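You operate a simulated robot arm through the tools that you are given. There is no shell and no other tool. Be economical: measure what you need, move in short steps, check, and stop when the job is done.

Carry out the task below with a simulated robot arm. There is one attempt and no reset: what you move stays moved.

JOB
Dust the film end with the purple cloth, then tape it down.
Fine: use the tape pad and tape block; cloth and pad go back. Set down upright: tape pad. A coat counts when it lies all over at full strength: go over it till it gets no stronger. What is to be rubbed or washed off counts as gone when no trace of it is left.
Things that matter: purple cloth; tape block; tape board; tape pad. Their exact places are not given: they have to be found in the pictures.

It is judged by the outcome, as a careful person would: the job done as asked, and still so three seconds after it is handed in. It fails if anything else is knocked over, pushed out of place, dropped, spilled or broken. Flat cloth is picked up by pressing the open fingertips on it (5 to 10 N) and closing them slowly along it; thin cloth reads only 2 to 8 mm in the jaws.

ROBOT AND FRAMES
A 7-joint arm with a three-finger gripper on a trunk, on a base that drives. Base frame: it is fixed to the floor where the robot stands at the start and does not move with it; the origin is under the middle of the robot, x ahead of it, y to its left, z up; the surface under the hand at the start is at about z = 0.902. Lengths are in m, angles in degrees, forces in N, time in s.
With the tool pointing down near the work surface it reaches from about 0.14 to 0.88 m from the robot's upright axis, wherever it stands. Its first joint turns from -166.0 to 166.0 degrees. Payload 2.94 kg.
The TCP is the grasp point between the finger pads, 0.03 m short of the fingertips. In the tool frame z runs along the fingers and y along their closing line. The gripper opens to 0.132 m. The gripper's body begins 0.107 m behind the TCP.
Orientation is that of the tool frame in the base frame, as [roll, pitch, yaw] about the fixed x, y, z axes, in that order (R = Rz(yaw) Ry(pitch) Rx(roll)). With the fingers straight down and closing along the base's y, the tool's x points along the base's -x, its y along +y and its z along -z.

CONTROLS
- The arm moves only by the tool drive_tool. Its argument "deltas" is text: rows parted by semicolons, each of 7 numbers parted by spaces: the shift along the tool's x, y, z in m, then the turn, a rotation vector about the tool's x, y, z in degrees, then the finger opening in m, from 0 to 0.132. In form: tx ty tz wx wy wz jaw; .... A call has 1 to 20 rows; each row is the pose to reach, as a shift and turn from the pose commanded when the call began, along the tool's axes at that moment. Rows are played at 5 a second. More than 0.05 m and 8.6 degrees between two rows, or a gripper value outside its range, and nothing of the call is played. A pose out of reach is approached as far as the arm can. The call stops where the force on the tool passes 40 N (or 10 N more than at its start, if that is more) or the arm is blocked; 0.2 s more then pass. The fingers move at their own pace and stop on an object; they squeeze with about 31 N. The grip force told is the motor's: it shows also when the fingers shut on nothing. Time passes only in rows, and 0.2 s behind the last, so rows that repeat a pose let the fingers close. It gives the time, the measured TCP pose, the force on the tool (base axes), the opening and the grip force at its end, in the units of the frame above (readings bear some noise), with the torque about the TCP (base axes, N m) and any sound that the robot's microphone picked up.
- Cameras (640 x 400 px; columns grow to the right, rows downward): "scene" is now at [0.0358, 0.1415, 1.7439]; the picture's right is [-0.50, -0.86, 0.00], its down [-0.66, 0.38, -0.65] and it looks along [0.56, -0.33, -0.76] (base axes); focal length 264 px, centre (320, 200). "wrist" rides on the gripper at [0.072, 0.003, -0.144] in the tool frame; the picture's right is [-0.04, 1.00, 0.00], its down [-0.88, -0.04, -0.48] and it looks along [-0.47, -0.02, 0.88] (tool axes); focal length 256 px, centre (320, 200).
- camera(camera): a new picture of that camera. It takes no simulated time.
- raise_lower(by): slides the trunk up (or, below 0, down) by that many m; the arm and the scene camera ride with it, the base frame stays. It gives what a move gives, with no picture.
- roll_base(legs): drives the robot by 1 to 6 legs, each [ahead, left, turn to the left] in m, m and degrees, along the robot's own axes; the way and the turn of a leg run together, so that a leg with both is an arc; at most 1.5 m and 180 degrees a leg. The arm and the cameras ride along, it lands a little off, and it stops where it bumps. It gives what a move gives.
- aim_head(pan, tilt): turns the head with the scene camera to pan (to the left, within 143 degrees either way) and tilt (down, from -29 to 69), counted from straight ahead of the robot. It gives what a move gives.
- point_at(camera, pixels): there is no depth. For up to 12 entries [column, row, z] of the newest picture of that camera ("zoom" is the newest enlarged one), the place [x, y] in the base frame at which the ray of that pixel passes the height z, good to about 0.003 m, but the place of the scene camera against the robot may be out by one fixed shift of up to 0.012 m in any direction. It takes no simulated time.
- inspect(camera, box): a new picture of the part [left, top, right, bottom] of that camera's present view, enlarged. It takes no simulated time.
- finish_job(): hands the job in; it is judged then, once.

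Work in short steps. Measure before you move; look again where a grasp or a placing could have gone wrong, and mend it. You have 80 turns and 48 pictures in all, those below and enlarged ones among them. Open the gripper and draw the arm clear of the work before you hand the job in, unless the task says otherwise; then end with one line.

The tools are called after "Request:" as name(argument=value, ...) on one line, values as JSON. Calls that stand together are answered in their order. drive_tool: Moves the arm, as the interface text tells. Its arguments: {"type":"object","properties":{"deltas":{"type":"string"}},"required":["deltas"]} The other tools are called the same way: raise_lower (by) slides the trunk up or down; roll_base (legs) drives the base; aim_head (pan, tilt) turns the head that bears the scene camera; camera (camera) takes a picture; point_at (camera, pixels) gives the place at which the rays of pixels pass given heights; inspect (camera, box) takes an enlarged picture of a part of a camera's view; finish_job () hands the job in.

At the start:

```text
time: 0.0
position: [0.5885, -0.1421, 1.229]
ee_rot: [-180.0, 0.1, -180.0]
wrist_force: [0.3, -0.2, 0.0]
torque: [0.01, 0.02, 0.0]
opening: 0.1319
grasp_force: 0.0
trunk travel left (down, up): [-0.25, 0.29]
robot x, y, heading: [0.001, -0.0004, 0.1]
head pan, tilt: [-30.2, 49.5]
```

scene: 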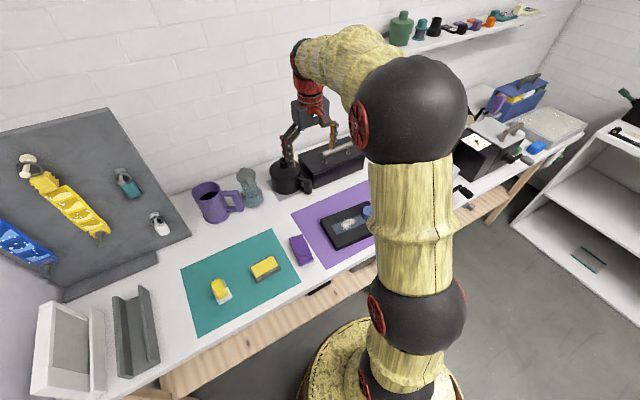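
wrist: 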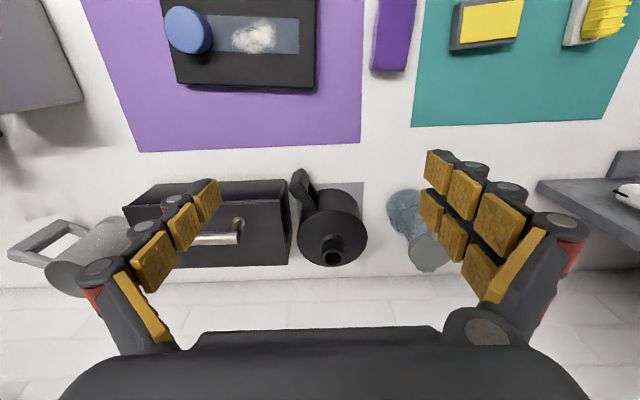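

The board with film strip is near the purple mat; I zoom in on the work area to identify items.

Request:
inspect(camera="scene", box=[180, 170, 400, 308])

Request:
inspect(camera="wrist", box=[140, 0, 640, 160])

```text
2.90 times, centred on (290, 239) of scene
```

zoom: 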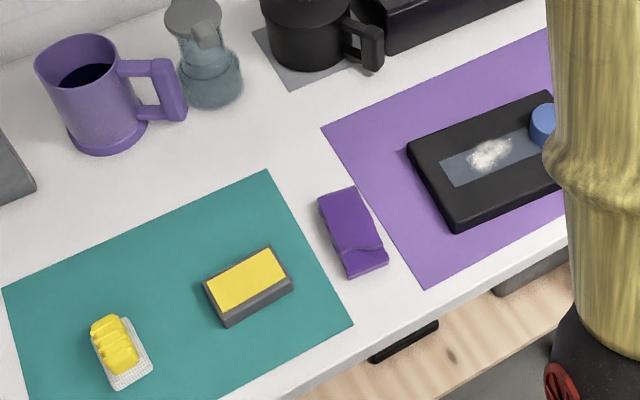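

```text
1.28 times, centred on (390, 80) of wrist
```

zoom: 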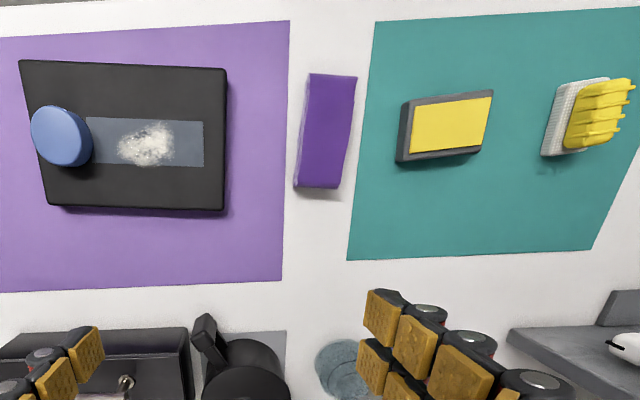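

Purple cloth (folded) at zoom (327,130), tape block (445,125), tape pad with ribbed yellow handle (590,115), film on the black board with dust (147,143). Measure them.

Request:
point_at(camera="zoom", pixels=[[327, 130, 0.915], [308, 75, 0.915], [355, 78, 0.915], [297, 187, 0.915], [338, 187, 0.915], [147, 143, 0.92], [86, 118, 0.92], [204, 166, 0.92], [450, 125, 0.92], [595, 115, 0.93], [20, 60, 0.92], [225, 210, 0.92]])

```text
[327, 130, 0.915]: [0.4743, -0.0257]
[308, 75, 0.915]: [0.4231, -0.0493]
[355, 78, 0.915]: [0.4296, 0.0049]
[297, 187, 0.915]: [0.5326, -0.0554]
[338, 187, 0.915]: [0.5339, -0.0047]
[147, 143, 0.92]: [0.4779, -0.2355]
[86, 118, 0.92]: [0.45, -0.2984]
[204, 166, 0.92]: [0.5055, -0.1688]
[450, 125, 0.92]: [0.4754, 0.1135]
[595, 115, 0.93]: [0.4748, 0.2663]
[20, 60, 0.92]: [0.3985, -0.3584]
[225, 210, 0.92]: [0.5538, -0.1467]
```

I move above the cloth for a closer look.

Request:
drive_tool(deltas="0.024 0.023 0.03 0 0 0 0.132; 0.048 0.046 0.06 0 0 0 0.132; 0.07 0.07 0.09 0 0 0 0.132; 0.092 0.092 0.12 0 0 0 0.132; 0.114 0.115 0.15 0 0 0 0.132; 0.114 0.115 0.15 0 0 0 0.132")

Request:
camera(camera="wrist")

Request:
camera(camera="scene")

```text
time: 1.4
position: [0.4752, -0.0269, 1.0805]
ee_rot: [-180.0, 0.0, 179.9]
wrist_force: [-0.9, -0.2, -0.7]
torque: [0.01, -0.02, -0.01]
opening: 0.1321
grasp_force: 0.1
trunk travel left (down, up): [-0.25, 0.29]
robot x, y, heading: [-0.0007, 0.0012, -0.1]
head pan, tilt: [-30.2, 49.5]
```

```text
43 pictures are left
```

wrist: 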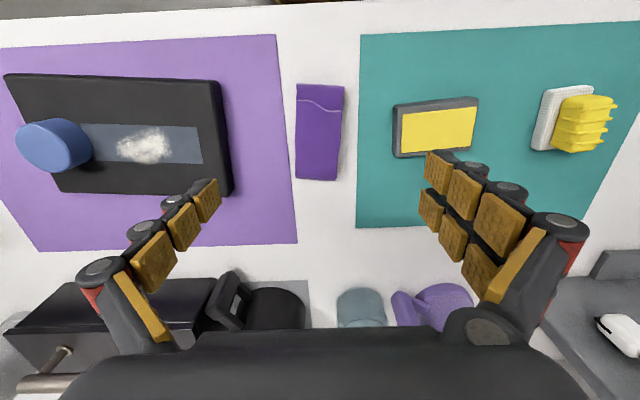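

```text
42 pictures are left
```

scene: 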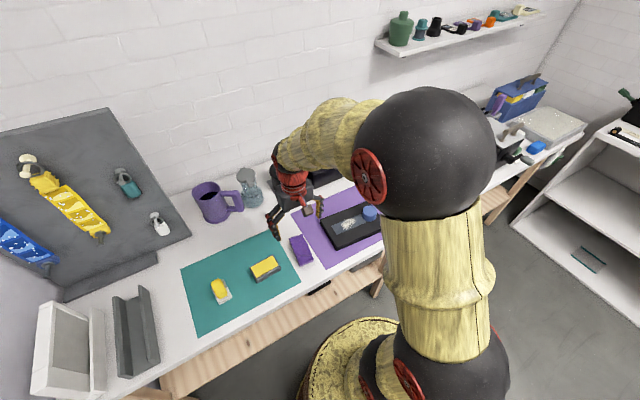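

Re-measure from the closer picture: cloth corners (297,84),(344,86),(296,178),(336,180), and film, board, block, pad.

Request:
point_at(camera="wrist", pixels=[[297, 84, 0.915], [344, 86, 0.915], [296, 178, 0.915], [336, 180, 0.915], [78, 122, 0.925], [196, 126, 0.925], [203, 164, 0.925], [142, 146, 0.925], [402, 113, 0.925], [475, 145, 0.925], [545, 90, 0.908], [535, 150, 0.908]])

Request:
inspect(camera="wrist", box=[0, 60, 360, 200])

```text
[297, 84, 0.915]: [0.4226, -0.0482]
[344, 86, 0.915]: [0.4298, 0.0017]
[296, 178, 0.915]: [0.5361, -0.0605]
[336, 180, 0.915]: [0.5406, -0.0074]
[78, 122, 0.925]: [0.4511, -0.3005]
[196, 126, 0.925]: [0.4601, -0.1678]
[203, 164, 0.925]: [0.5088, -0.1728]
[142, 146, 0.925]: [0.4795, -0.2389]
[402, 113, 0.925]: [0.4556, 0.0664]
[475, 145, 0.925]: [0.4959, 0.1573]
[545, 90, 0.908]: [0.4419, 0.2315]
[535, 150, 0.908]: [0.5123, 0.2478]
```

```text
1.78 times, centred on (180, 130) of wrist
```

zoom: 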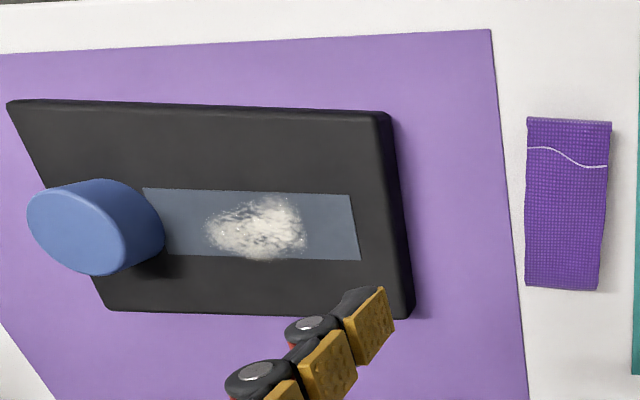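

Cloth centre about (0.482,-0.028), skewed about -6°. I go down to hover with fingers either side and look.

Request:
drive_tool(deltas="-0.003 0 0.04 0 0 3 0.1; -0.007 -0.001 0.08 0 0 5.5 0.08; -0.007 -0.001 0.11 0 0 5.5 0.08; -0.007 -0.001 0.11 0 0 5.5 0.08")

Request:
camera(camera="wrist")

Request:
inspect(camera="scene", box=[240, 180, 400, 280])

```text
time: 2.4
position: [0.4825, -0.0273, 0.9698]
ee_rot: [180.0, 0.1, 174.4]
wrist_force: [-0.1, -0.5, 0.2]
torque: [-0.04, 0.0, -0.02]
opening: 0.0801
grasp_force: 0.0
trunk travel left (down, up): [-0.25, 0.29]
robot x, y, heading: [0.0028, 0.003, 0.1]
head pan, tilt: [-30.2, 49.5]
```

```text
40 pictures are left
```

wrist: 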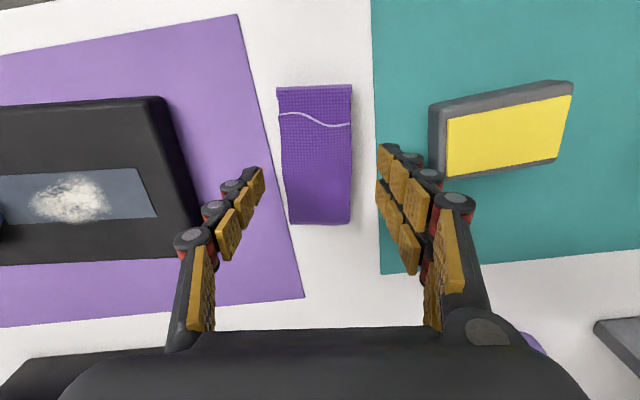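

```text
4.00 times, centred on (320, 230) of scene
```

zoom: 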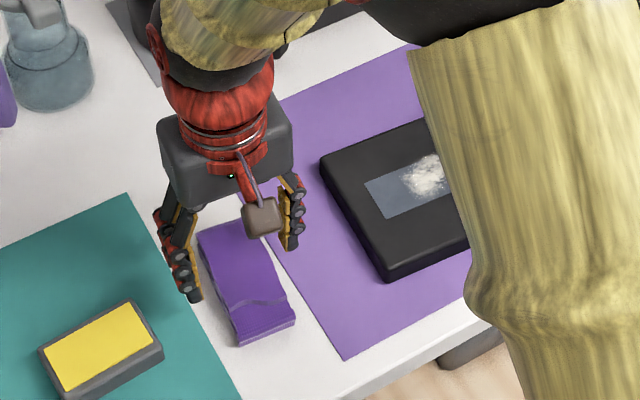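

The cloth is a thick (~2 cm) folded pack, fingers straddle it. Lower so tips are ~8 mm above the table, and close.

Request:
drive_tool(deltas="0 -0.002 0.015 0 0 0 0.08; 0 -0.002 0.03 0 0 0 0.08; 0 -0.002 0.03 0 0 0 0.06; 0 -0.002 0.03 0 0 0 0.05; 0 -0.002 0.03 0 0 0 0.045; 0 -0.002 0.03 0 0 0 0.04; 0 -0.002 0.03 0 0 0 0.035; 0 -0.002 0.03 0 0 0 0.035")

Request:
camera(camera="wrist")

```text
time: 4.2
position: [0.4822, -0.0289, 0.9406]
ee_rot: [-180.0, 0.0, 174.4]
wrist_force: [-0.1, 0.2, -0.3]
torque: [-0.04, -0.02, 0.0]
opening: 0.0537
grasp_force: 30.7
trunk travel left (down, up): [-0.25, 0.29]
robot x, y, heading: [-0.0021, 0.0006, 0.1]
head pan, tilt: [-30.2, 49.5]
```

```text
38 pictures are left
```

wrist: 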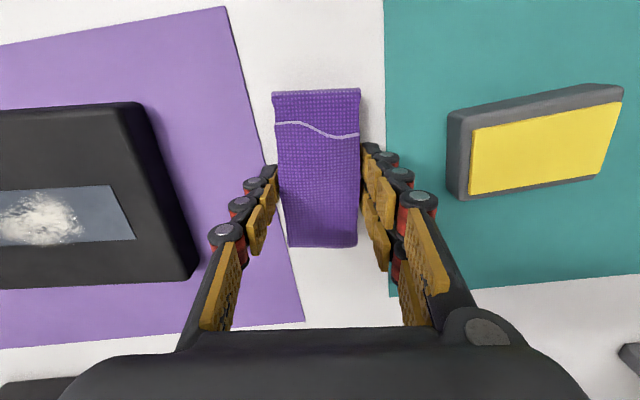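

Cloth is gripped at 0.0537 m. I lift it and move toward the board to look at it more closely.

Request:
drive_tool(deltas="0 0 -0.04 0 0 0 0.035; 0 0 -0.08 0 0 0 0.035; 0.01 -0.04 -0.1 0 0 0 0.035; 0.02 -0.08 -0.11 0 0 0 0.035; 0.03 -0.12 -0.11 0 0 0 0.035; 0.04 -0.16 -0.11 0 0 0 0.035; 0.04 -0.19 -0.11 0 0 0 0.035; 0.04 -0.19 -0.11 0 0 0 0.035")

Request:
camera(camera="wrist")

Request:
inspect(camera="scene", box=[240, 160, 400, 260])

```text
time: 6.0
position: [0.4244, -0.2171, 1.0492]
ee_rot: [-179.9, -0.1, 174.5]
wrist_force: [0.0, 0.6, -0.7]
torque: [0.04, 0.05, -0.01]
opening: 0.054
grasp_force: 31.2
trunk travel left (down, up): [-0.25, 0.29]
robot x, y, heading: [0.0027, -0.0009, -0.1]
head pan, tilt: [-30.2, 49.5]
```

```text
37 pictures are left
```

wrist: 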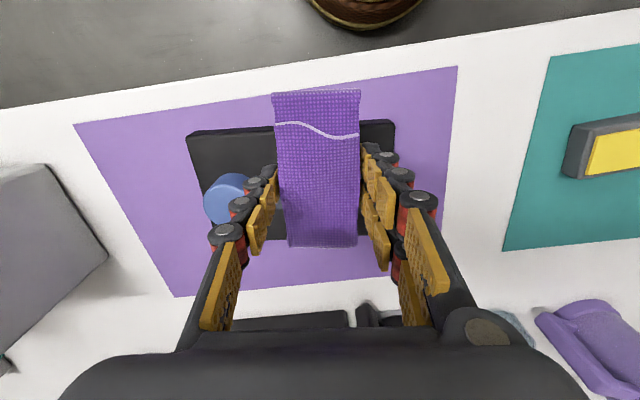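

```text
4.00 times, centred on (320, 210) of scene
```

zoom: 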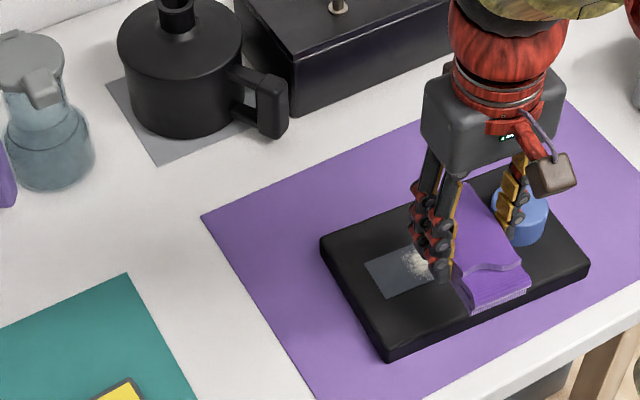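

The scene zoom shows the blue knob near the dust, so I'll turn the cloth so its long side runs along the film (fingers closing along x) and centre over (0.478,-0.21).

Request:
drive_tool(deltas="-0.005 0.001 0 0 0 8 0.035; -0.01 0.002 0 0 0 16 0.035; -0.015 0.003 0 0 0 24 0.035; -0.02 0.004 0 0 0 32 0.035; -0.025 0.006 0 0 0 40 0.035; -0.03 0.007 0 0 0 48 0.035; -0.035 0.008 0 0 0 56 0.035; -0.04 0.009 0 0 0 64 0.035; -0.045 0.01 0 0 0 72 0.035; -0.05 0.012 0 0 0 80 0.035; -0.053 0.012 0 0 0 88 0.035; -0.053 0.012 0 0 0 88 0.035; -0.053 0.012 0 0 0 88 0.035")

Request:
inspect(camera="scene", box=[240, 160, 400, 260])

Request:
camera(camera="wrist")

```text
time: 8.8
position: [0.4777, -0.2086, 1.0503]
ee_rot: [180.0, -0.1, 86.4]
wrist_force: [-0.2, -0.9, -2.0]
torque: [0.01, 0.05, -0.01]
opening: 0.0536
grasp_force: 31.4
trunk travel left (down, up): [-0.25, 0.29]
robot x, y, heading: [0.003, 0.0016, -0.1]
head pan, tilt: [-30.2, 49.5]
```

```text
4.00 times, centred on (320, 210) of scene
```

zoom: 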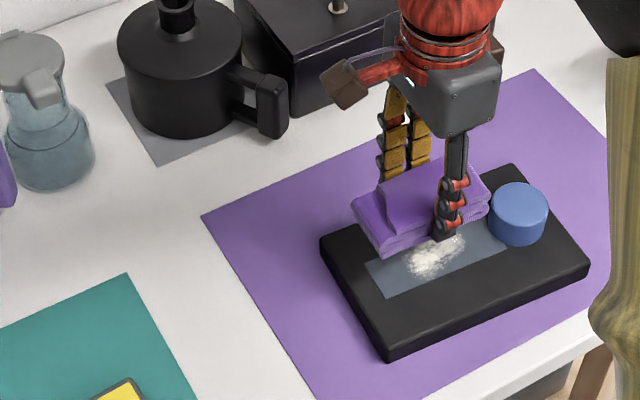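

```text
34 pictures are left
```

wrist: 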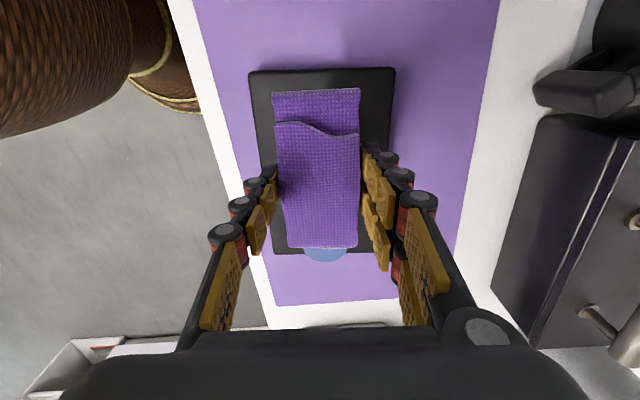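

Film and knob clear below. I descend to just above expected contact (board top ≈0.934, contact TCP ≈0.973).

Request:
drive_tool(deltas="0 0 0.03 0 0 0 0.035; 0 0 0.06 0 0 0 0.035; 0 0 0.07 0 0 0 0.035; 0 0 0.073 0 0 0 0.035; 0 0 0.073 0 0 0 0.035")

Request:
inspect(camera="scene", box=[280, 180, 400, 255])

```text
time: 10.0
position: [0.477, -0.2084, 0.9771]
ee_rot: [-180.0, 0.0, 86.5]
wrist_force: [-0.2, -0.6, -0.3]
torque: [0.0, 0.02, 0.01]
opening: 0.0539
grasp_force: 30.7
trunk travel left (down, up): [-0.25, 0.29]
robot x, y, heading: [-0.0013, 0.0006, -0.1]
head pan, tilt: [-30.2, 49.5]
```

```text
5.33 times, centred on (340, 218) of scene
```

zoom: 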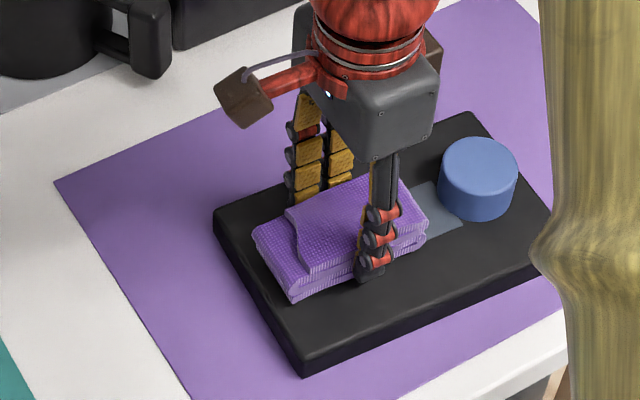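

Still no contact (0.977). I creep down in 2 mm rows.

Request:
drive_tool(deltas="0 0 0.002 0 0 0 0.035; 0 0 0.004 0 0 0 0.035; 0 0 0.005 0 0 0 0.035; 0 0 0.005 0 0 0 0.035")

```text
time: 11.0
position: [0.4774, -0.2084, 0.9708]
ee_rot: [180.0, 0.0, 86.5]
wrist_force: [0.5, 0.0, -0.5]
torque: [0.02, 0.01, 0.01]
opening: 0.0539
grasp_force: 31.7
trunk travel left (down, up): [-0.25, 0.29]
robot x, y, heading: [-0.005, -0.0045, -0.0]
head pan, tilt: [-30.2, 49.5]
```

No contact yet; continue down, finer.

Request:
drive_tool(deltas="0 0 0.002 0 0 0 0.035; 0 0 0.003 0 0 0 0.035; 0 0 0.004 0 0 0 0.035; 0 0 0.004 0 0 0 0.035")

```text
time: 12.0
position: [0.4771, -0.2094, 0.97]
ee_rot: [179.8, 0.2, 86.5]
wrist_force: [-5.1, 2.5, 24.0]
torque: [0.21, 0.43, 0.02]
opening: 0.054
grasp_force: 31.1
trunk travel left (down, up): [-0.25, 0.29]
robot x, y, heading: [0.0011, -0.0013, 0.2]
head pan, tilt: [-30.2, 49.5]
```

Contact at 0.970 with 24 N — back off 2 mm to ~8 N and rub with small strokes over the dust.

Request:
drive_tool(deltas="0 0 -0.002 0 0 0 0.035; -0.006 0 -0.002 0 0 0 0.035; -0.006 0.01 -0.002 0 0 0 0.035; -0.006 0.02 -0.002 0 0 0 0.035; -0.006 0.01 -0.002 0 0 0 0.035; -0.006 0 -0.002 0 0 0 0.035; -0.006 -0.01 -0.002 0 0 0 0.035; -0.006 -0.02 -0.002 0 0 0 0.035; -0.006 -0.01 -0.002 0 0 0 0.035; 0 0 -0.002 0 0 0 0.035; 0.01 0 -0.002 0 0 0 0.035; 0.02 0 -0.002 0 0 0 0.035; 0.02 0.015 -0.002 0 0 0 0.035; 0.01 0.01 -0.002 0 0 0 0.035; 0 0.01 -0.002 0 0 0 0.035; -0.006 0.01 -0.002 0 0 0 0.035; -0.006 -0.01 -0.002 0 0 0 0.035; 0.01 -0.01 -0.002 0 0 0 0.035; 0.02 -0.01 -0.002 0 0 0 0.035; 0.02 0 -0.002 0 0 0 0.035")

```text
time: 16.2
position: [0.4794, -0.1891, 0.9708]
ee_rot: [-179.9, -0.1, 86.5]
wrist_force: [0.0, -0.4, -1.0]
torque: [0.0, -0.01, -0.01]
opening: 0.0538
grasp_force: 30.9
trunk travel left (down, up): [-0.25, 0.29]
robot x, y, heading: [0.0003, -0.0005, -0.0]
head pan, tilt: [-30.2, 49.5]
```

No force at the end, so contact was light; I lift aside to see the film.

Request:
drive_tool(deltas="0 0 -0.03 0 0 0 0.035; 0.03 0.03 -0.06 0 0 0 0.035; 0.04 0.07 -0.08 0 0 0 0.035; 0.04 0.08 -0.08 0 0 0 0.035")

Request:
inspect(camera="scene", box=[280, 180, 400, 255])

```text
refused: row 2 steps farther than a row can; nothing moved
```

```text
5.33 times, centred on (340, 218) of scene
```

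zoom: 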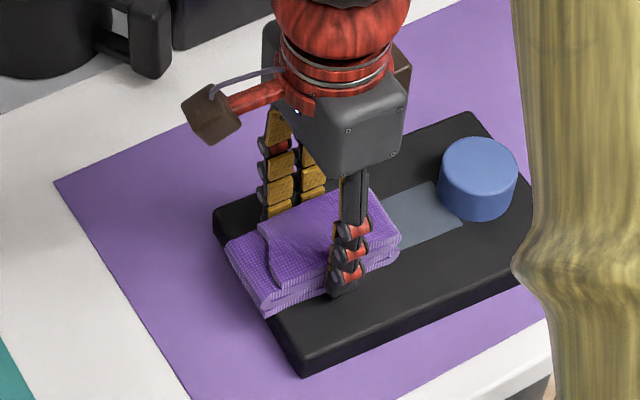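

The step was too big; smaller steps.

Request:
drive_tool(deltas="0 0 -0.03 0 0 0 0.035; 0 0.01 -0.07 0 0 0 0.035; 0.02 0.04 -0.1 0 0 0 0.035; 0.03 0.07 -0.1 0 0 0 0.035; 0.03 0.07 -0.1 0 0 0 0.035")

Request:
inspect(camera="scene", box=[280, 180, 400, 255])

```text
time: 17.4
position: [0.5513, -0.1616, 1.0703]
ee_rot: [179.9, 0.0, 86.5]
wrist_force: [0.6, 0.1, -0.2]
torque: [-0.02, -0.01, -0.02]
opening: 0.0538
grasp_force: 31.1
trunk travel left (down, up): [-0.25, 0.29]
robot x, y, heading: [-0.0033, -0.0009, 0.3]
head pan, tilt: [-30.2, 49.5]
```

```text
5.33 times, centred on (340, 218) of scene
```

zoom: 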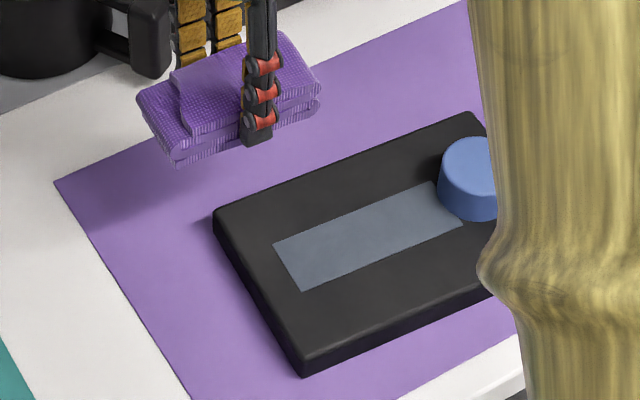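

Dust looks gone. Now return the cloth to its original place (0.482,-0.028), yaw 174.4, checking the film with the wrist camera later.

Request:
drive_tool(deltas="0.012 -0.007 0 0 0 -8 0.035; 0.024 -0.014 0 0 0 -16 0.035; 0.036 -0.021 0 0 0 -24 0.035; 0.048 -0.028 0 0 0 -32 0.035; 0.06 -0.035 0 0 0 -40 0.035; 0.072 -0.042 0 0 0 -48 0.035; 0.084 -0.049 0 0 0 -56 0.035; 0.096 -0.056 0.01 0 0 -64 0.035; 0.108 -0.063 0.02 0 0 -72 0.035; 0.12 -0.07 0.03 0 0 -80 0.035; 0.1285 -0.077 0.05 0 0 -87.9 0.035; 0.1285 -0.077 0.08 0 0 -87.9 0.035; 0.1285 -0.077 0.08 0 0 -87.9 0.035")

Request:
camera(camera="wrist")

```text
time: 20.2
position: [0.4816, -0.0294, 0.9876]
ee_rot: [180.0, 0.0, 174.4]
wrist_force: [-0.2, 0.0, -0.3]
torque: [0.02, -0.01, 0.02]
opening: 0.0537
grasp_force: 30.9
trunk travel left (down, up): [-0.25, 0.29]
robot x, y, heading: [0.0019, -0.0017, 0.2]
head pan, tilt: [-30.2, 49.5]
```

```text
30 pictures are left
```

wrist: 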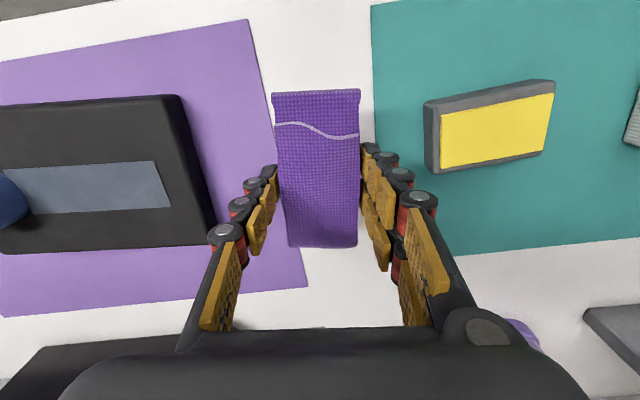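

The film looks clean here; a zoom to confirm, while lowering the cloth to 0.942.

Request:
inspect(camera="wrist", box=[0, 140, 200, 265])

Request:
drive_tool(deltas="0 0 0.03 0 0 0 0.035; 0 0 0.042 0 0 0 0.035; 0 0 0.045 0 0 0 0.035; 0 0 0.045 0 0 0 0.035")

```text
3.20 times, centred on (100, 202) of wrist
```

zoom: 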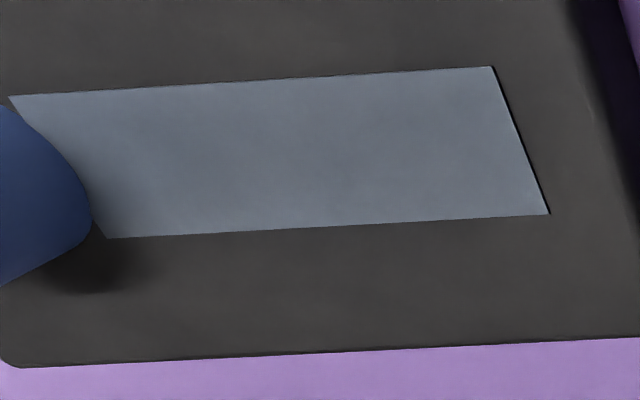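

```text
time: 21.2
position: [0.482, -0.0301, 0.9453]
ee_rot: [179.9, 0.0, 174.5]
wrist_force: [0.5, -0.2, 0.2]
torque: [0.02, 0.01, 0.0]
opening: 0.0537
grasp_force: 31.2
trunk travel left (down, up): [-0.25, 0.29]
robot x, y, heading: [-0.0007, -0.0001, -0.2]
head pan, tilt: [-30.2, 49.5]
```

The film is spotless. Lower a few mm until contact, then release and rise.

Request:
drive_tool(deltas="0 0.001 0.002 0 0 0 0.035; 0 0.001 0.004 0 0 0 0.035; 0 0.001 0.004 0 0 0 0.035")

```text
time: 22.0
position: [0.4814, -0.0289, 0.9403]
ee_rot: [179.9, 0.0, 174.5]
wrist_force: [-0.3, 0.0, -0.9]
torque: [0.01, -0.03, -0.01]
opening: 0.0538
grasp_force: 30.7
trunk travel left (down, up): [-0.25, 0.29]
robot x, y, heading: [-0.0012, -0.0007, -0.0]
head pan, tilt: [-30.2, 49.5]
```

Same height as at the grasp; release, rise, and go look at the pad and block.

Request:
drive_tool(deltas="0 0 0 0 0 0 0.06; 0 0 0 0 0 0 0.075; 0 0 0 0 0 0 0.08; 0 0 -0.04 0 0 0 0.08; 0 0 -0.08 0 0 0 0.08; 0.01 0.03 -0.11 0 0 -1 0.08; 0.02 0.07 -0.12 0 0 -3 0.08; 0.03 0.11 -0.12 0 0 -5 0.08; 0.03 0.15 -0.12 0 0 -5 0.08; 0.03 0.19 -0.12 0 0 -5 0.08; 0.03 0.22 -0.12 0 0 -5 0.08; 0.03 0.22 -0.12 0 0 -5 0.08")

Request:
camera(camera="wrist")

Request:
inspect(camera="scene", box=[190, 215, 350, 315])

```text
time: 24.6
position: [0.4724, 0.1952, 1.0625]
ee_rot: [-180.0, -0.1, 179.3]
wrist_force: [-0.3, -0.4, -0.2]
torque: [-0.03, -0.02, 0.0]
opening: 0.0801
grasp_force: 0.1
trunk travel left (down, up): [-0.25, 0.29]
robot x, y, heading: [0.0007, 0.002, 0.0]
head pan, tilt: [-30.2, 49.5]
```

```text
28 pictures are left
```

wrist: 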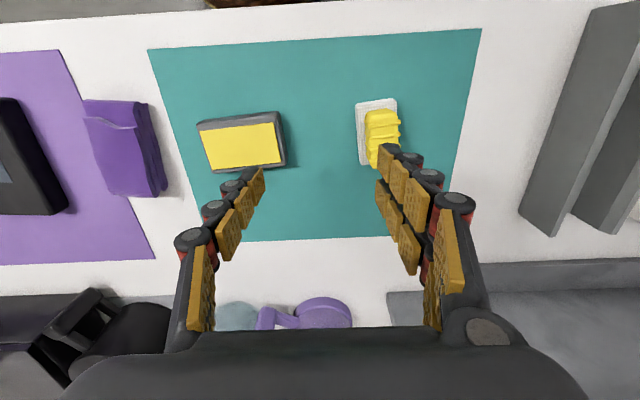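

```text
4.00 times, centred on (270, 265) of scene
```

zoom: 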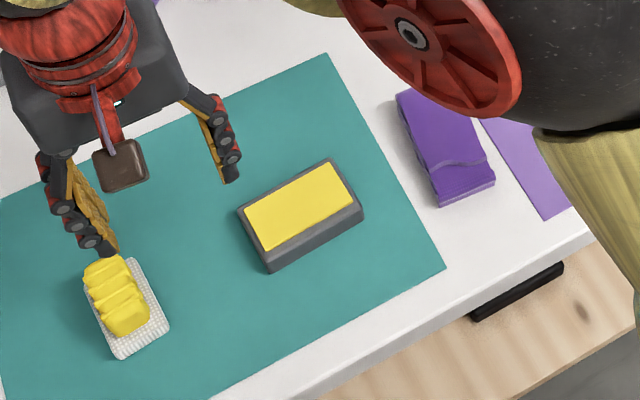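

Measure the pad: base corners (357,104),(396,99),(361,166); handle (367,112)-(399,165); plus block corners.

Request:
point_at(camera="wrist", pixels=[[357, 106, 0.91], [396, 99, 0.91], [362, 166, 0.91], [382, 138, 0.94], [368, 112, 0.94], [398, 112, 0.94], [370, 166, 0.94], [201, 130, 0.93], [274, 123, 0.93], [283, 162, 0.93], [214, 168, 0.93]])

Request:
inspect(camera="wrist", box=[180, 70, 440, 232])

```text
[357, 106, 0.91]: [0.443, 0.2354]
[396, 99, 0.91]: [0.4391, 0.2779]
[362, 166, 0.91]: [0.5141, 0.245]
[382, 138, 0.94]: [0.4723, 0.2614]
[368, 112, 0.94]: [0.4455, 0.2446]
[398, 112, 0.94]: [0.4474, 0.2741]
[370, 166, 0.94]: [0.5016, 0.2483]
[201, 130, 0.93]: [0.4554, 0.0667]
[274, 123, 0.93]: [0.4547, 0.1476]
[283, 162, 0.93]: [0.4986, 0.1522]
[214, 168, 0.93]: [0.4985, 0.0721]
```

```text
2.46 times, centred on (310, 151) of wrist
```

zoom: 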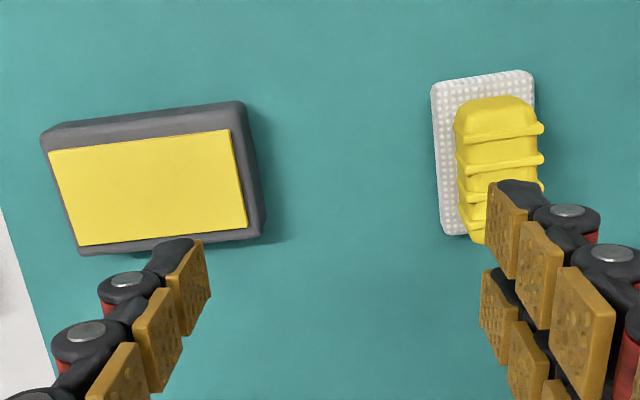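

Pad centre ≈(0.477,0.261), turned about 7°. I hover above it and look.

Request:
drive_tool(deltas="-0.002 0.03 0.01 0 0 -4 0.07; -0.005 0.066 0.03 0 0 -7.5 0.07; -0.005 0.066 0.06 0 0 -7.5 0.07; -0.005 0.066 0.065 0 0 -7.5 0.07; -0.005 0.066 0.065 0 0 -7.5 0.07")

Request:
camera(camera="wrist")

Request:
inspect(camera="scene", box=[180, 220, 308, 300])

```text
time: 25.8
position: [0.4805, 0.2595, 0.9949]
ee_rot: [-180.0, 0.0, -173.1]
wrist_force: [1.0, 0.2, -0.7]
torque: [0.01, -0.03, 0.0]
opening: 0.0699
grasp_force: 0.1
trunk travel left (down, up): [-0.25, 0.29]
robot x, y, heading: [0.002, -0.0012, -0.1]
head pan, tilt: [-30.2, 49.5]
```

```text
25 pictures are left
```

wrist: 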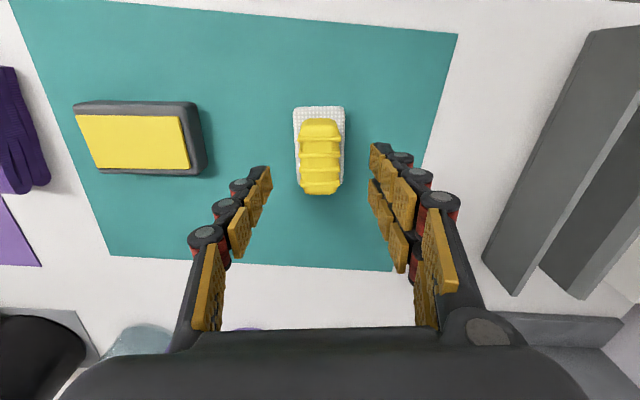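

```text
5.00 times, centred on (244, 260) of scene
```

zoom: 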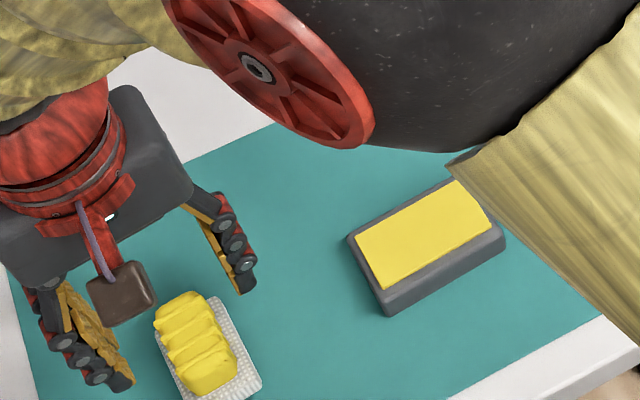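

Alignment is good; check x/y of the handle: rows 118–195, columns 302–342.

Request:
point_at(camera="wrist", pixels=[[294, 108, 0.91], [344, 108, 0.91], [321, 157, 0.935], [321, 119, 0.94], [321, 194, 0.935], [301, 150, 0.935], [341, 150, 0.935]])

```text
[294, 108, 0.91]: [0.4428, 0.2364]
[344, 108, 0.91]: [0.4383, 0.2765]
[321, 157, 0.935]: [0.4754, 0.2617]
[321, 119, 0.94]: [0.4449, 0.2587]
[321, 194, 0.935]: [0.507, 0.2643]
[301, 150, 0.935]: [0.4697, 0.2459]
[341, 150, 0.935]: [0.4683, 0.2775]
```

Shift slightly, descend to TCP 0.950 and close on the handle.

Request:
drive_tool(deltas="0.004 0.002 0.02 0 0 0 0.07; 0.004 0.002 0.04 0 0 0 0.07; 0.004 0.002 0.045 0 0 0 0.07; 0.004 0.002 0.045 0 0 0 0.05; 0.004 0.002 0.045 0 0 0 0.035; 0.004 0.002 0.045 0 0 0 0.02; 0.004 0.002 0.045 0 0 0 0.015; 0.004 0.002 0.045 0 0 0 0.015")

Request:
camera(camera="wrist")

```text
time: 27.6
position: [0.4737, 0.2613, 0.9485]
ee_rot: [180.0, 0.0, -173.1]
wrist_force: [0.9, -1.9, 4.1]
torque: [-0.06, -0.12, -0.12]
opening: 0.0297
grasp_force: 29.1
trunk travel left (down, up): [-0.25, 0.29]
robot x, y, heading: [0.0018, -0.0025, -0.1]
head pan, tilt: [-30.2, 49.5]
```

```text
23 pictures are left
```

wrist: 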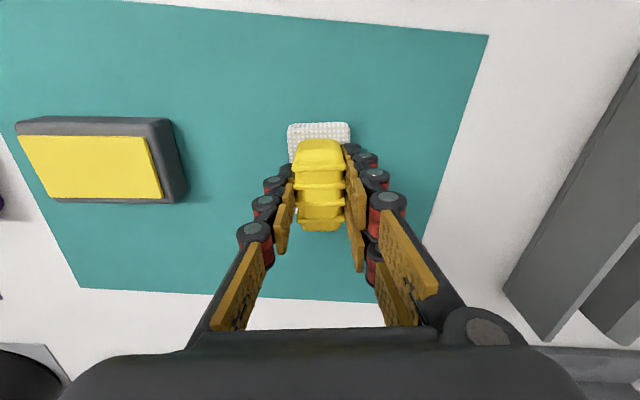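

Handle gripped at 0.0297 m (home pose: 0.474, 0.261, yaw -173). Lift and carry over the block, turning so the pad's long side follows the block's.

Request:
drive_tool(deltas="0 0 -0.03 0 0 0 0.015; 0 0 -0.07 0 0 0 0.015; 0.001 -0.012 -0.08 0 0 8 0.015; 0.002 -0.025 -0.08 0 0 16 0.015; 0.004 -0.037 -0.08 0 0 24 0.015; 0.005 -0.05 -0.08 0 0 32 0.015; 0.006 -0.062 -0.08 0 0 40 0.015; 0.007 -0.075 -0.08 0 0 48 0.015; 0.009 -0.087 -0.08 0 0 56 0.015; 0.01 -0.1 -0.08 0 0 64 0.015; 0.011 -0.112 -0.08 0 0 72 0.015; 0.012 -0.125 -0.08 0 0 80 0.015; 0.014 -0.137 -0.08 0 0 88 0.015; 0.015 -0.15 -0.08 0 0 95 0.015; 0.015 -0.15 -0.08 0 0 95 0.015; 0.015 -0.15 -0.08 0 0 95 0.015")

Request:
camera(camera="wrist")

Request:
inspect(camera="scene", box=[200, 200, 328, 280])

```text
time: 31.0
position: [0.4784, 0.1092, 1.0293]
ee_rot: [-180.0, -0.1, 91.9]
wrist_force: [-0.7, -0.4, -0.3]
torque: [-0.04, 0.0, -0.03]
opening: 0.029
grasp_force: 30.6
trunk travel left (down, up): [-0.25, 0.29]
robot x, y, heading: [0.002, -0.0022, -0.1]
head pan, tilt: [-30.2, 49.5]
```

```text
22 pictures are left
```

wrist: 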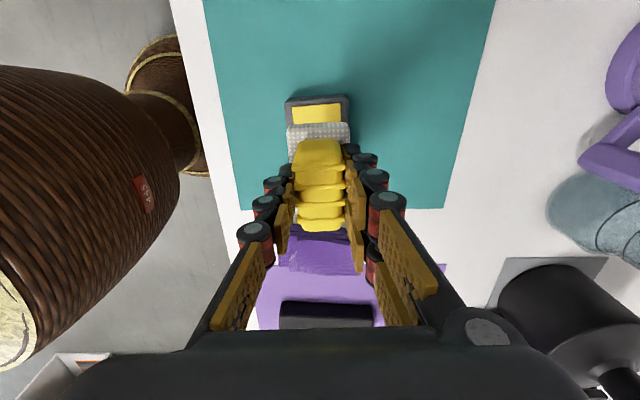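

```text
5.00 times, centred on (264, 240) of scene
```

zoom: 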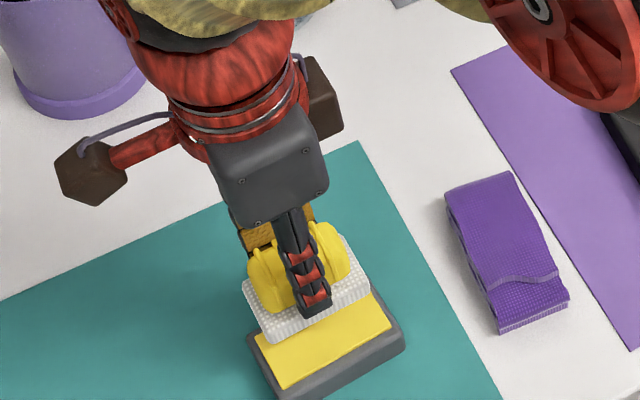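

Pad is centred over the yellow block. Descend near contact (≈0.976).

Request:
drive_tool(deltas="0 0 0.025 0 0 0 0.015; 0 0 0.045 0 0 0 0.015; 0 0 0.048 0 0 0 0.015; 0 0 0.051 0 0 0 0.015; 0 0 0.051 0 0 0 0.015")

```text
time: 32.2
position: [0.4783, 0.1109, 0.9795]
ee_rot: [179.9, 0.1, 91.9]
wrist_force: [0.3, -1.3, 1.7]
torque: [-0.04, -0.03, -0.01]
opening: 0.0291
grasp_force: 30.9
trunk travel left (down, up): [-0.25, 0.29]
robot x, y, heading: [-0.0002, 0.0026, -0.1]
head pan, tilt: [-30.2, 49.5]
```

Light touch at 0.9795. Press ~1 mm further and dab/slide slightly to load the pad.

Request:
drive_tool(deltas="0 0 0.0015 0 0 0 0.015; 0 0 0.0015 0 0 0 0.015; 0.005 0 0.0015 0 0 0 0.015; -0.005 0 0.0015 0 0 0 0.015; 0 0.003 0.0015 0 0 0 0.015; 0 -0.003 0.0015 0 0 0 0.015; 0 0 0.0015 0 0 0 0.015; 0 0 0.0015 0 0 0 0.015")

```text
time: 34.1
position: [0.4787, 0.1102, 0.9794]
ee_rot: [179.8, 0.0, 91.8]
wrist_force: [-7.8, -0.5, 13.7]
torque: [-0.1, 0.37, 0.0]
opening: 0.0292
grasp_force: 30.9
trunk travel left (down, up): [-0.25, 0.29]
robot x, y, heading: [0.001, -0.0035, 0.2]
head pan, tilt: [-30.2, 49.5]
stopped in row 8: the force on the tool passed its limit at 41 N (the readings are from after the stop); the commanded pose is now the measured one
```

A brief force peak; that's enough loading. Lift and check block and pad.

Request:
drive_tool(deltas="0 0 -0.01 0 0 0 0.015; 0 0 -0.04 0 0 0 0.015; 0 0 -0.07 0 0 0 0.015; -0.04 0 -0.08 0 0 -0 0.015; -0.08 0 -0.08 0 0 0 0.015; -0.08 0 -0.08 0 0 0 0.015")

Request:
inspect(camera="scene", box=[200, 180, 360, 280])

```text
time: 35.5
position: [0.4819, 0.031, 1.0576]
ee_rot: [179.8, 0.0, 91.9]
wrist_force: [0.0, 0.4, -0.9]
torque: [0.03, -0.01, -0.02]
opening: 0.0292
grasp_force: 31.1
trunk travel left (down, up): [-0.25, 0.29]
robot x, y, heading: [-0.0003, 0.0037, 0.1]
head pan, tilt: [-30.2, 49.5]
```

```text
4.00 times, centred on (280, 230) of scene
```

zoom: 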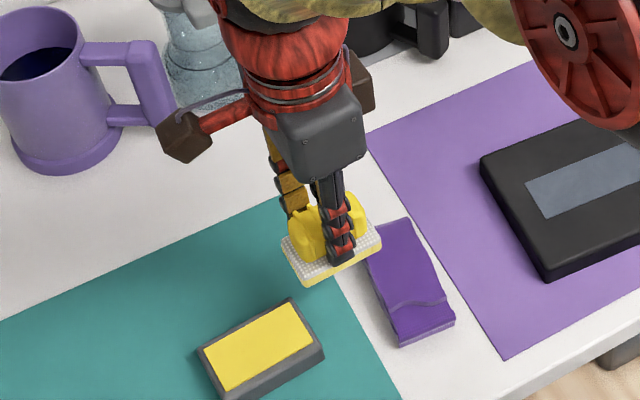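

Block undisturbed, pad's underside is yellow. Carry it above the film, yaw 86.5.

Request:
drive_tool(deltas="-0.04 -0.002 0 0 0 1 0.015; -0.08 -0.004 0 0 0 2 0.015; -0.12 -0.006 0 0 0 3 0.015; -0.16 -0.008 0 0 0 4 0.015; -0.2 -0.01 0 0 0 5 0.015; -0.2207 -0.0103 0.01 0 0 5.5 0.015; -0.2207 -0.0103 0.02 0 0 5.5 0.015; -0.2207 -0.0103 0.02 0 0 5.5 0.015")

Request:
inspect(camera="scene", box=[290, 170, 402, 240])

Request:
camera(camera="wrist")

```text
time: 37.3
position: [0.48, -0.1915, 1.0388]
ee_rot: [179.7, -0.1, 86.4]
wrist_force: [0.1, 0.2, -1.5]
torque: [-0.01, 0.02, 0.0]
opening: 0.0295
grasp_force: 31.0
trunk travel left (down, up): [-0.25, 0.29]
robot x, y, heading: [-0.004, 0.0006, -0.1]
head pan, tilt: [-30.2, 49.5]
```

```text
5.71 times, centred on (346, 205) of scene
```

zoom: 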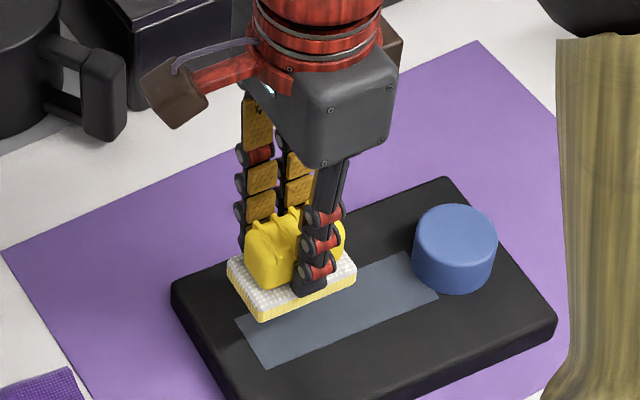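

```text
18 pictures are left
```

wrist: 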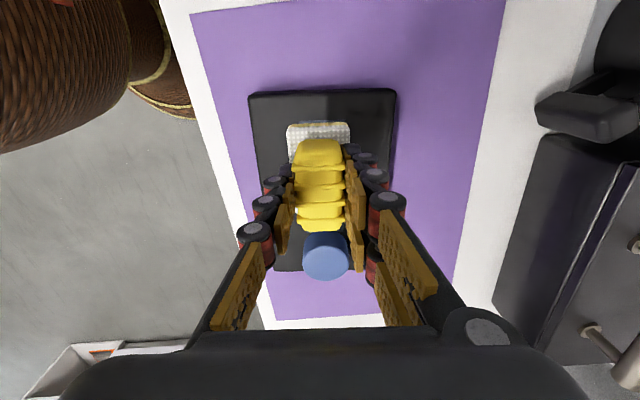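

Measure film corners and knob base in the scene zoom (board top ≈0.932).

Request:
point_at(camera="zoom", pixels=[[235, 321, 0.932], [267, 367, 0.932], [407, 251, 0.932], [438, 298, 0.932], [413, 272, 0.932], [430, 287, 0.932], [455, 294, 0.932], [495, 262, 0.932]])

```text
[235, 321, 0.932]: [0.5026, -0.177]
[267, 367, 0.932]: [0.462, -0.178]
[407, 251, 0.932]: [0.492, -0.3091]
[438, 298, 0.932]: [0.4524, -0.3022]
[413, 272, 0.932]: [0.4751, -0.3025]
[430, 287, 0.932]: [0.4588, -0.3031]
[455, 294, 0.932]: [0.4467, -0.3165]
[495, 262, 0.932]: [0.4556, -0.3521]
```

Film runs y ≈ -0.165…-0.293, the knob touching its far end. Descend over y≈-0.20 to just above contact.

Request:
drive_tool(deltas="-0.004 0 0.025 0 0 0 0.015; -0.008 0 0.05 0 0 0 0.015; -0.008 0 0.057 0 0 0 0.015; -0.008 0 0.059 0 0 0 0.015; -0.008 0 0.059 0 0 0 0.015")

```text
time: 38.5
position: [0.4793, -0.1989, 0.9793]
ee_rot: [179.9, -0.1, 86.4]
wrist_force: [-0.6, -0.4, -0.9]
torque: [0.0, -0.01, -0.02]
opening: 0.0292
grasp_force: 31.4
trunk travel left (down, up): [-0.25, 0.29]
robot x, y, heading: [0.0029, 0.0021, -0.1]
head pan, tilt: [-30.2, 49.5]
```

Not touching yet; creep down.

Request:
drive_tool(deltas="0 0 0.001 0 0 0 0.015; 0 0 0.002 0 0 0 0.015; 0 0 0.0025 0 0 0 0.015; 0 0 0.0025 0 0 0 0.015")

```text
time: 39.5
position: [0.4789, -0.198, 0.9772]
ee_rot: [179.8, 0.0, 86.4]
wrist_force: [0.0, -0.7, 2.3]
torque: [-0.13, 0.06, 0.05]
opening: 0.0294
grasp_force: 31.1
trunk travel left (down, up): [-0.25, 0.29]
robot x, y, heading: [0.0025, -0.0003, 0.1]
head pan, tilt: [-30.2, 49.5]
```

Touching (2.3 N). Press 0.8 mm more and stroke toward the knob (to y≈-0.244) and back, with small side offsets.

Request:
drive_tool(deltas="0 0 0.0008 0 0 0 0.015; -0.008 0 0.0008 0 0 0 0.015; -0.016 0 0.0008 0 0 0 0.015; -0.024 0 0.0008 0 0 0 0.015; -0.032 0 0.0008 0 0 0 0.015; -0.04 0 0.0008 0 0 0 0.015; -0.046 0 0.0008 0 0 0 0.015; -0.046 0.004 0.0008 0 0 0 0.015; -0.036 0.004 0.0008 0 0 0 0.015; -0.026 0.004 0.0008 0 0 0 0.015; -0.016 0.004 0.0008 0 0 0 0.015; -0.006 0.004 0.0008 0 0 0 0.015; 0.002 0.004 0.0008 0 0 0 0.015; 0.002 -0.004 0.0008 0 0 0 0.015; -0.008 -0.004 0.0008 0 0 0 0.015; -0.018 -0.004 0.0008 0 0 0 0.015; -0.028 -0.004 0.0008 0 0 0 0.015; -0.038 -0.004 0.0008 0 0 0 0.015; -0.046 -0.004 0.0008 0 0 0 0.015; -0.046 0 0.0008 0 0 0 0.015")

Request:
inspect(camera="scene", box=[290, 170, 402, 240])

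```text
time: 41.3
position: [0.4762, -0.2429, 0.9768]
ee_rot: [-179.9, -0.1, 86.4]
wrist_force: [-10.3, 8.6, 19.1]
torque: [-0.03, 0.22, -0.1]
opening: 0.0288
grasp_force: 31.1
trunk travel left (down, up): [-0.25, 0.29]
robot x, y, heading: [0.0011, 0.0005, 0.1]
head pan, tilt: [-30.2, 49.5]
stopped in row 9: the force on the tool passed its limit at 42 N (the readings are from after the stop); the commanded pose is now the measured one
```

```text
5.71 times, centred on (346, 205) of scene
```

zoom: 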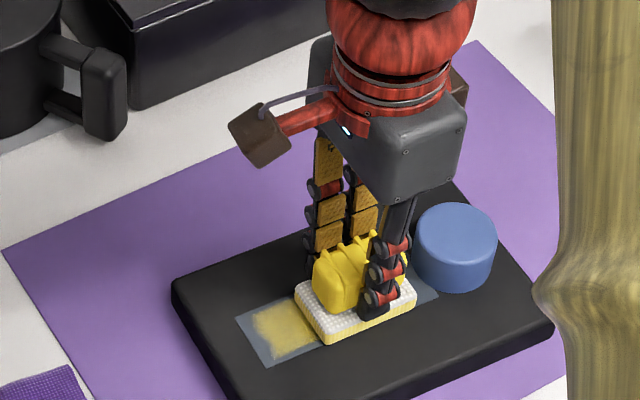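

Coat is going on; the board hasn't moved. Continue lighter, with wider side offsets and farther toward the free end.

Request:
drive_tool(deltas="0 0.003 0 0 0 0 0.015; 0 0.006 0 0 0 0 0.015; 0.01 0.006 0 0 0 0 0.015; 0.02 0.006 0 0 0 0 0.015; 0.03 0.006 0 0 0 0 0.015; 0.04 0.006 0 0 0 0 0.015; 0.05 0.006 0 0 0 0 0.015; 0.055 0.006 0 0 0 0 0.015; 0.055 0 0 0 0 0 0.015; 0.055 -0.006 0 0 0 0 0.015; 0.045 -0.006 0 0 0 0 0.015; 0.035 -0.006 0 0 0 0 0.015; 0.025 -0.006 0 0 0 0 0.015; 0.015 -0.006 0 0 0 0 0.015; 0.005 -0.006 0 0 0 0 0.015; 0 -0.006 0 0 0 0 0.015; 0 0 0 0 0 0 0.015")

```text
time: 42.9
position: [0.4884, -0.1999, 0.9775]
ee_rot: [179.7, 0.0, 86.4]
wrist_force: [-5.6, -1.0, 10.8]
torque: [0.37, 0.23, 0.22]
opening: 0.0292
grasp_force: 31.2
trunk travel left (down, up): [-0.25, 0.29]
robot x, y, heading: [-0.0004, 0.0018, 0.1]
head pan, tilt: [-30.2, 49.5]
stopped in row 7: the force on the tool passed its limit at 41 N (the readings are from after the stop); the commanded pose is now the measured one
```

Force limit again; ease up ~0.7 mm and keep stroking in smaller runs.

Request:
drive_tool(deltas="0 0 -0.0006 0 0 0 0.015; 0.008 0 -0.0006 0 0 0 0.015; 0.008 -0.006 -0.0006 0 0 0 0.015; 0.008 -0.012 -0.0006 0 0 0 0.015; 0 -0.012 -0.0006 0 0 0 0.015; -0.008 -0.012 -0.0006 0 0 0 0.015; -0.016 -0.012 -0.0006 0 0 0 0.015; -0.024 -0.012 -0.0006 0 0 0 0.015; -0.032 -0.012 -0.0006 0 0 0 0.015; -0.04 -0.012 -0.0006 0 0 0 0.015; -0.044 -0.012 -0.0006 0 0 0 0.015; -0.044 -0.006 -0.0006 0 0 0 0.015")

Request:
inspect(camera="scene", box=[290, 170, 402, 240])

```text
time: 45.5
position: [0.4788, -0.2443, 0.9773]
ee_rot: [179.8, 0.1, 86.3]
wrist_force: [-7.7, -1.0, 9.9]
torque: [0.0, 0.45, -0.03]
opening: 0.0292
grasp_force: 31.4
trunk travel left (down, up): [-0.25, 0.29]
robot x, y, heading: [-0.0034, -0.0, -0.1]
head pan, tilt: [-30.2, 49.5]
```

```text
5.71 times, centred on (346, 205) of scene
```

zoom: 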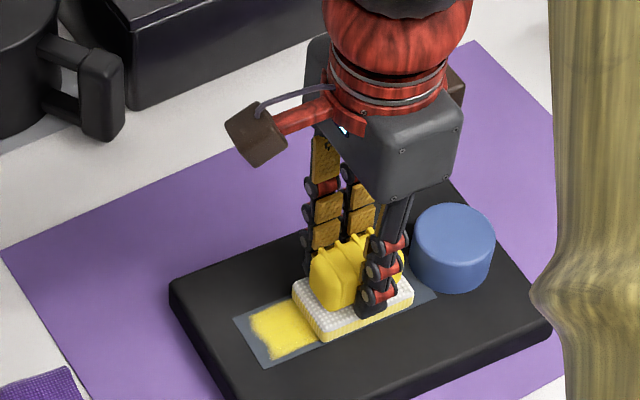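

The coat is stronger and seems bounded within a rectangle on the film. Lift aside to see it all.

Request:
drive_tool(deltas="0 0 -0.03 0 0 0 0.015; 0 0.02 -0.06 0 0 0 0.015; 0.01 0.06 -0.08 0 0 0 0.015; 0.02 0.09 -0.08 0 0 0 0.015; 0.02 0.09 -0.08 0 0 0 0.015")

Request:
inspect(camera="scene", box=[300, 190, 396, 250])

```text
time: 46.7
position: [0.5666, -0.2301, 1.0577]
ee_rot: [179.7, 0.1, 86.4]
wrist_force: [-0.1, 0.2, -1.0]
torque: [0.0, 0.03, -0.01]
opening: 0.0291
grasp_force: 30.8
trunk travel left (down, up): [-0.25, 0.29]
robot x, y, heading: [0.002, -0.0001, 0.1]
head pan, tilt: [-30.2, 49.5]
```

```text
6.67 times, centred on (348, 220) of scene
```

zoom: 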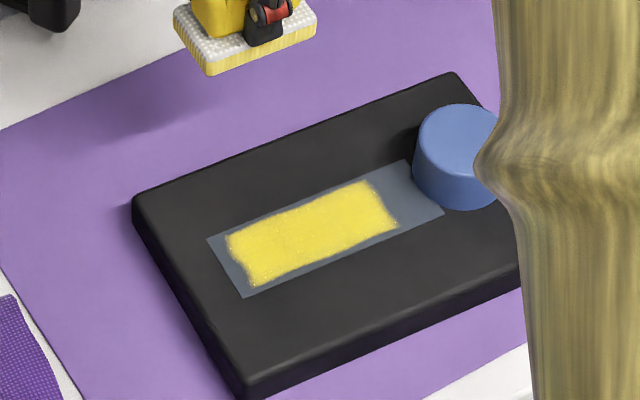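

The taped rectangle is nearly uniform with faint mottling; I go over it again at light pressure and compare.

Request:
drive_tool(deltas="0.01 -0.04 0 0 0 0 0.015; 0.0245 -0.0868 0 0 0 0 0.015; 0.0245 -0.0868 0.04 0 0 0 0.015; 0.0245 -0.0868 0.072 0 0 0 0.015; 0.0245 -0.0868 0.0806 0 0 0 0.015; 0.0145 -0.0868 0.0806 0 0 0 0.015; 0.0045 -0.0868 0.0806 0 0 0 0.015; -0.0055 -0.0868 0.0806 0 0 0 0.015; -0.0155 -0.0868 0.0806 0 0 0 0.015; -0.0185 -0.0928 0.0806 0 0 0 0.015; -0.0085 -0.0928 0.0806 0 0 0 0.015; 0.0015 -0.0928 0.0806 0 0 0 0.015; 0.0115 -0.0928 0.0806 0 0 0 0.015; 0.0215 -0.0928 0.0806 0 0 0 0.015; 0.0315 -0.0928 0.0806 0 0 0 0.015; 0.0315 -0.0828 0.0806 0 0 0 0.015; 0.0215 -0.0828 0.0806 0 0 0 0.015; 0.0115 -0.0828 0.0806 0 0 0 0.015; 0.0015 -0.0828 0.0806 0 0 0 0.015; -0.0085 -0.0828 0.0806 0 0 0 0.015")

```text
time: 50.1
position: [0.4814, -0.1932, 0.9776]
ee_rot: [-179.9, -0.1, 86.3]
wrist_force: [-9.9, -0.7, 16.0]
torque: [-0.05, 0.14, -0.01]
opening: 0.0289
grasp_force: 31.0
trunk travel left (down, up): [-0.25, 0.29]
robot x, y, heading: [-0.0015, 0.0003, -0.1]
head pan, tilt: [-30.2, 49.5]
stopped in row 16: the force on the tool passed its limit at 45 N (the readings are from after the stop); the commanded pose is now the measured one
```

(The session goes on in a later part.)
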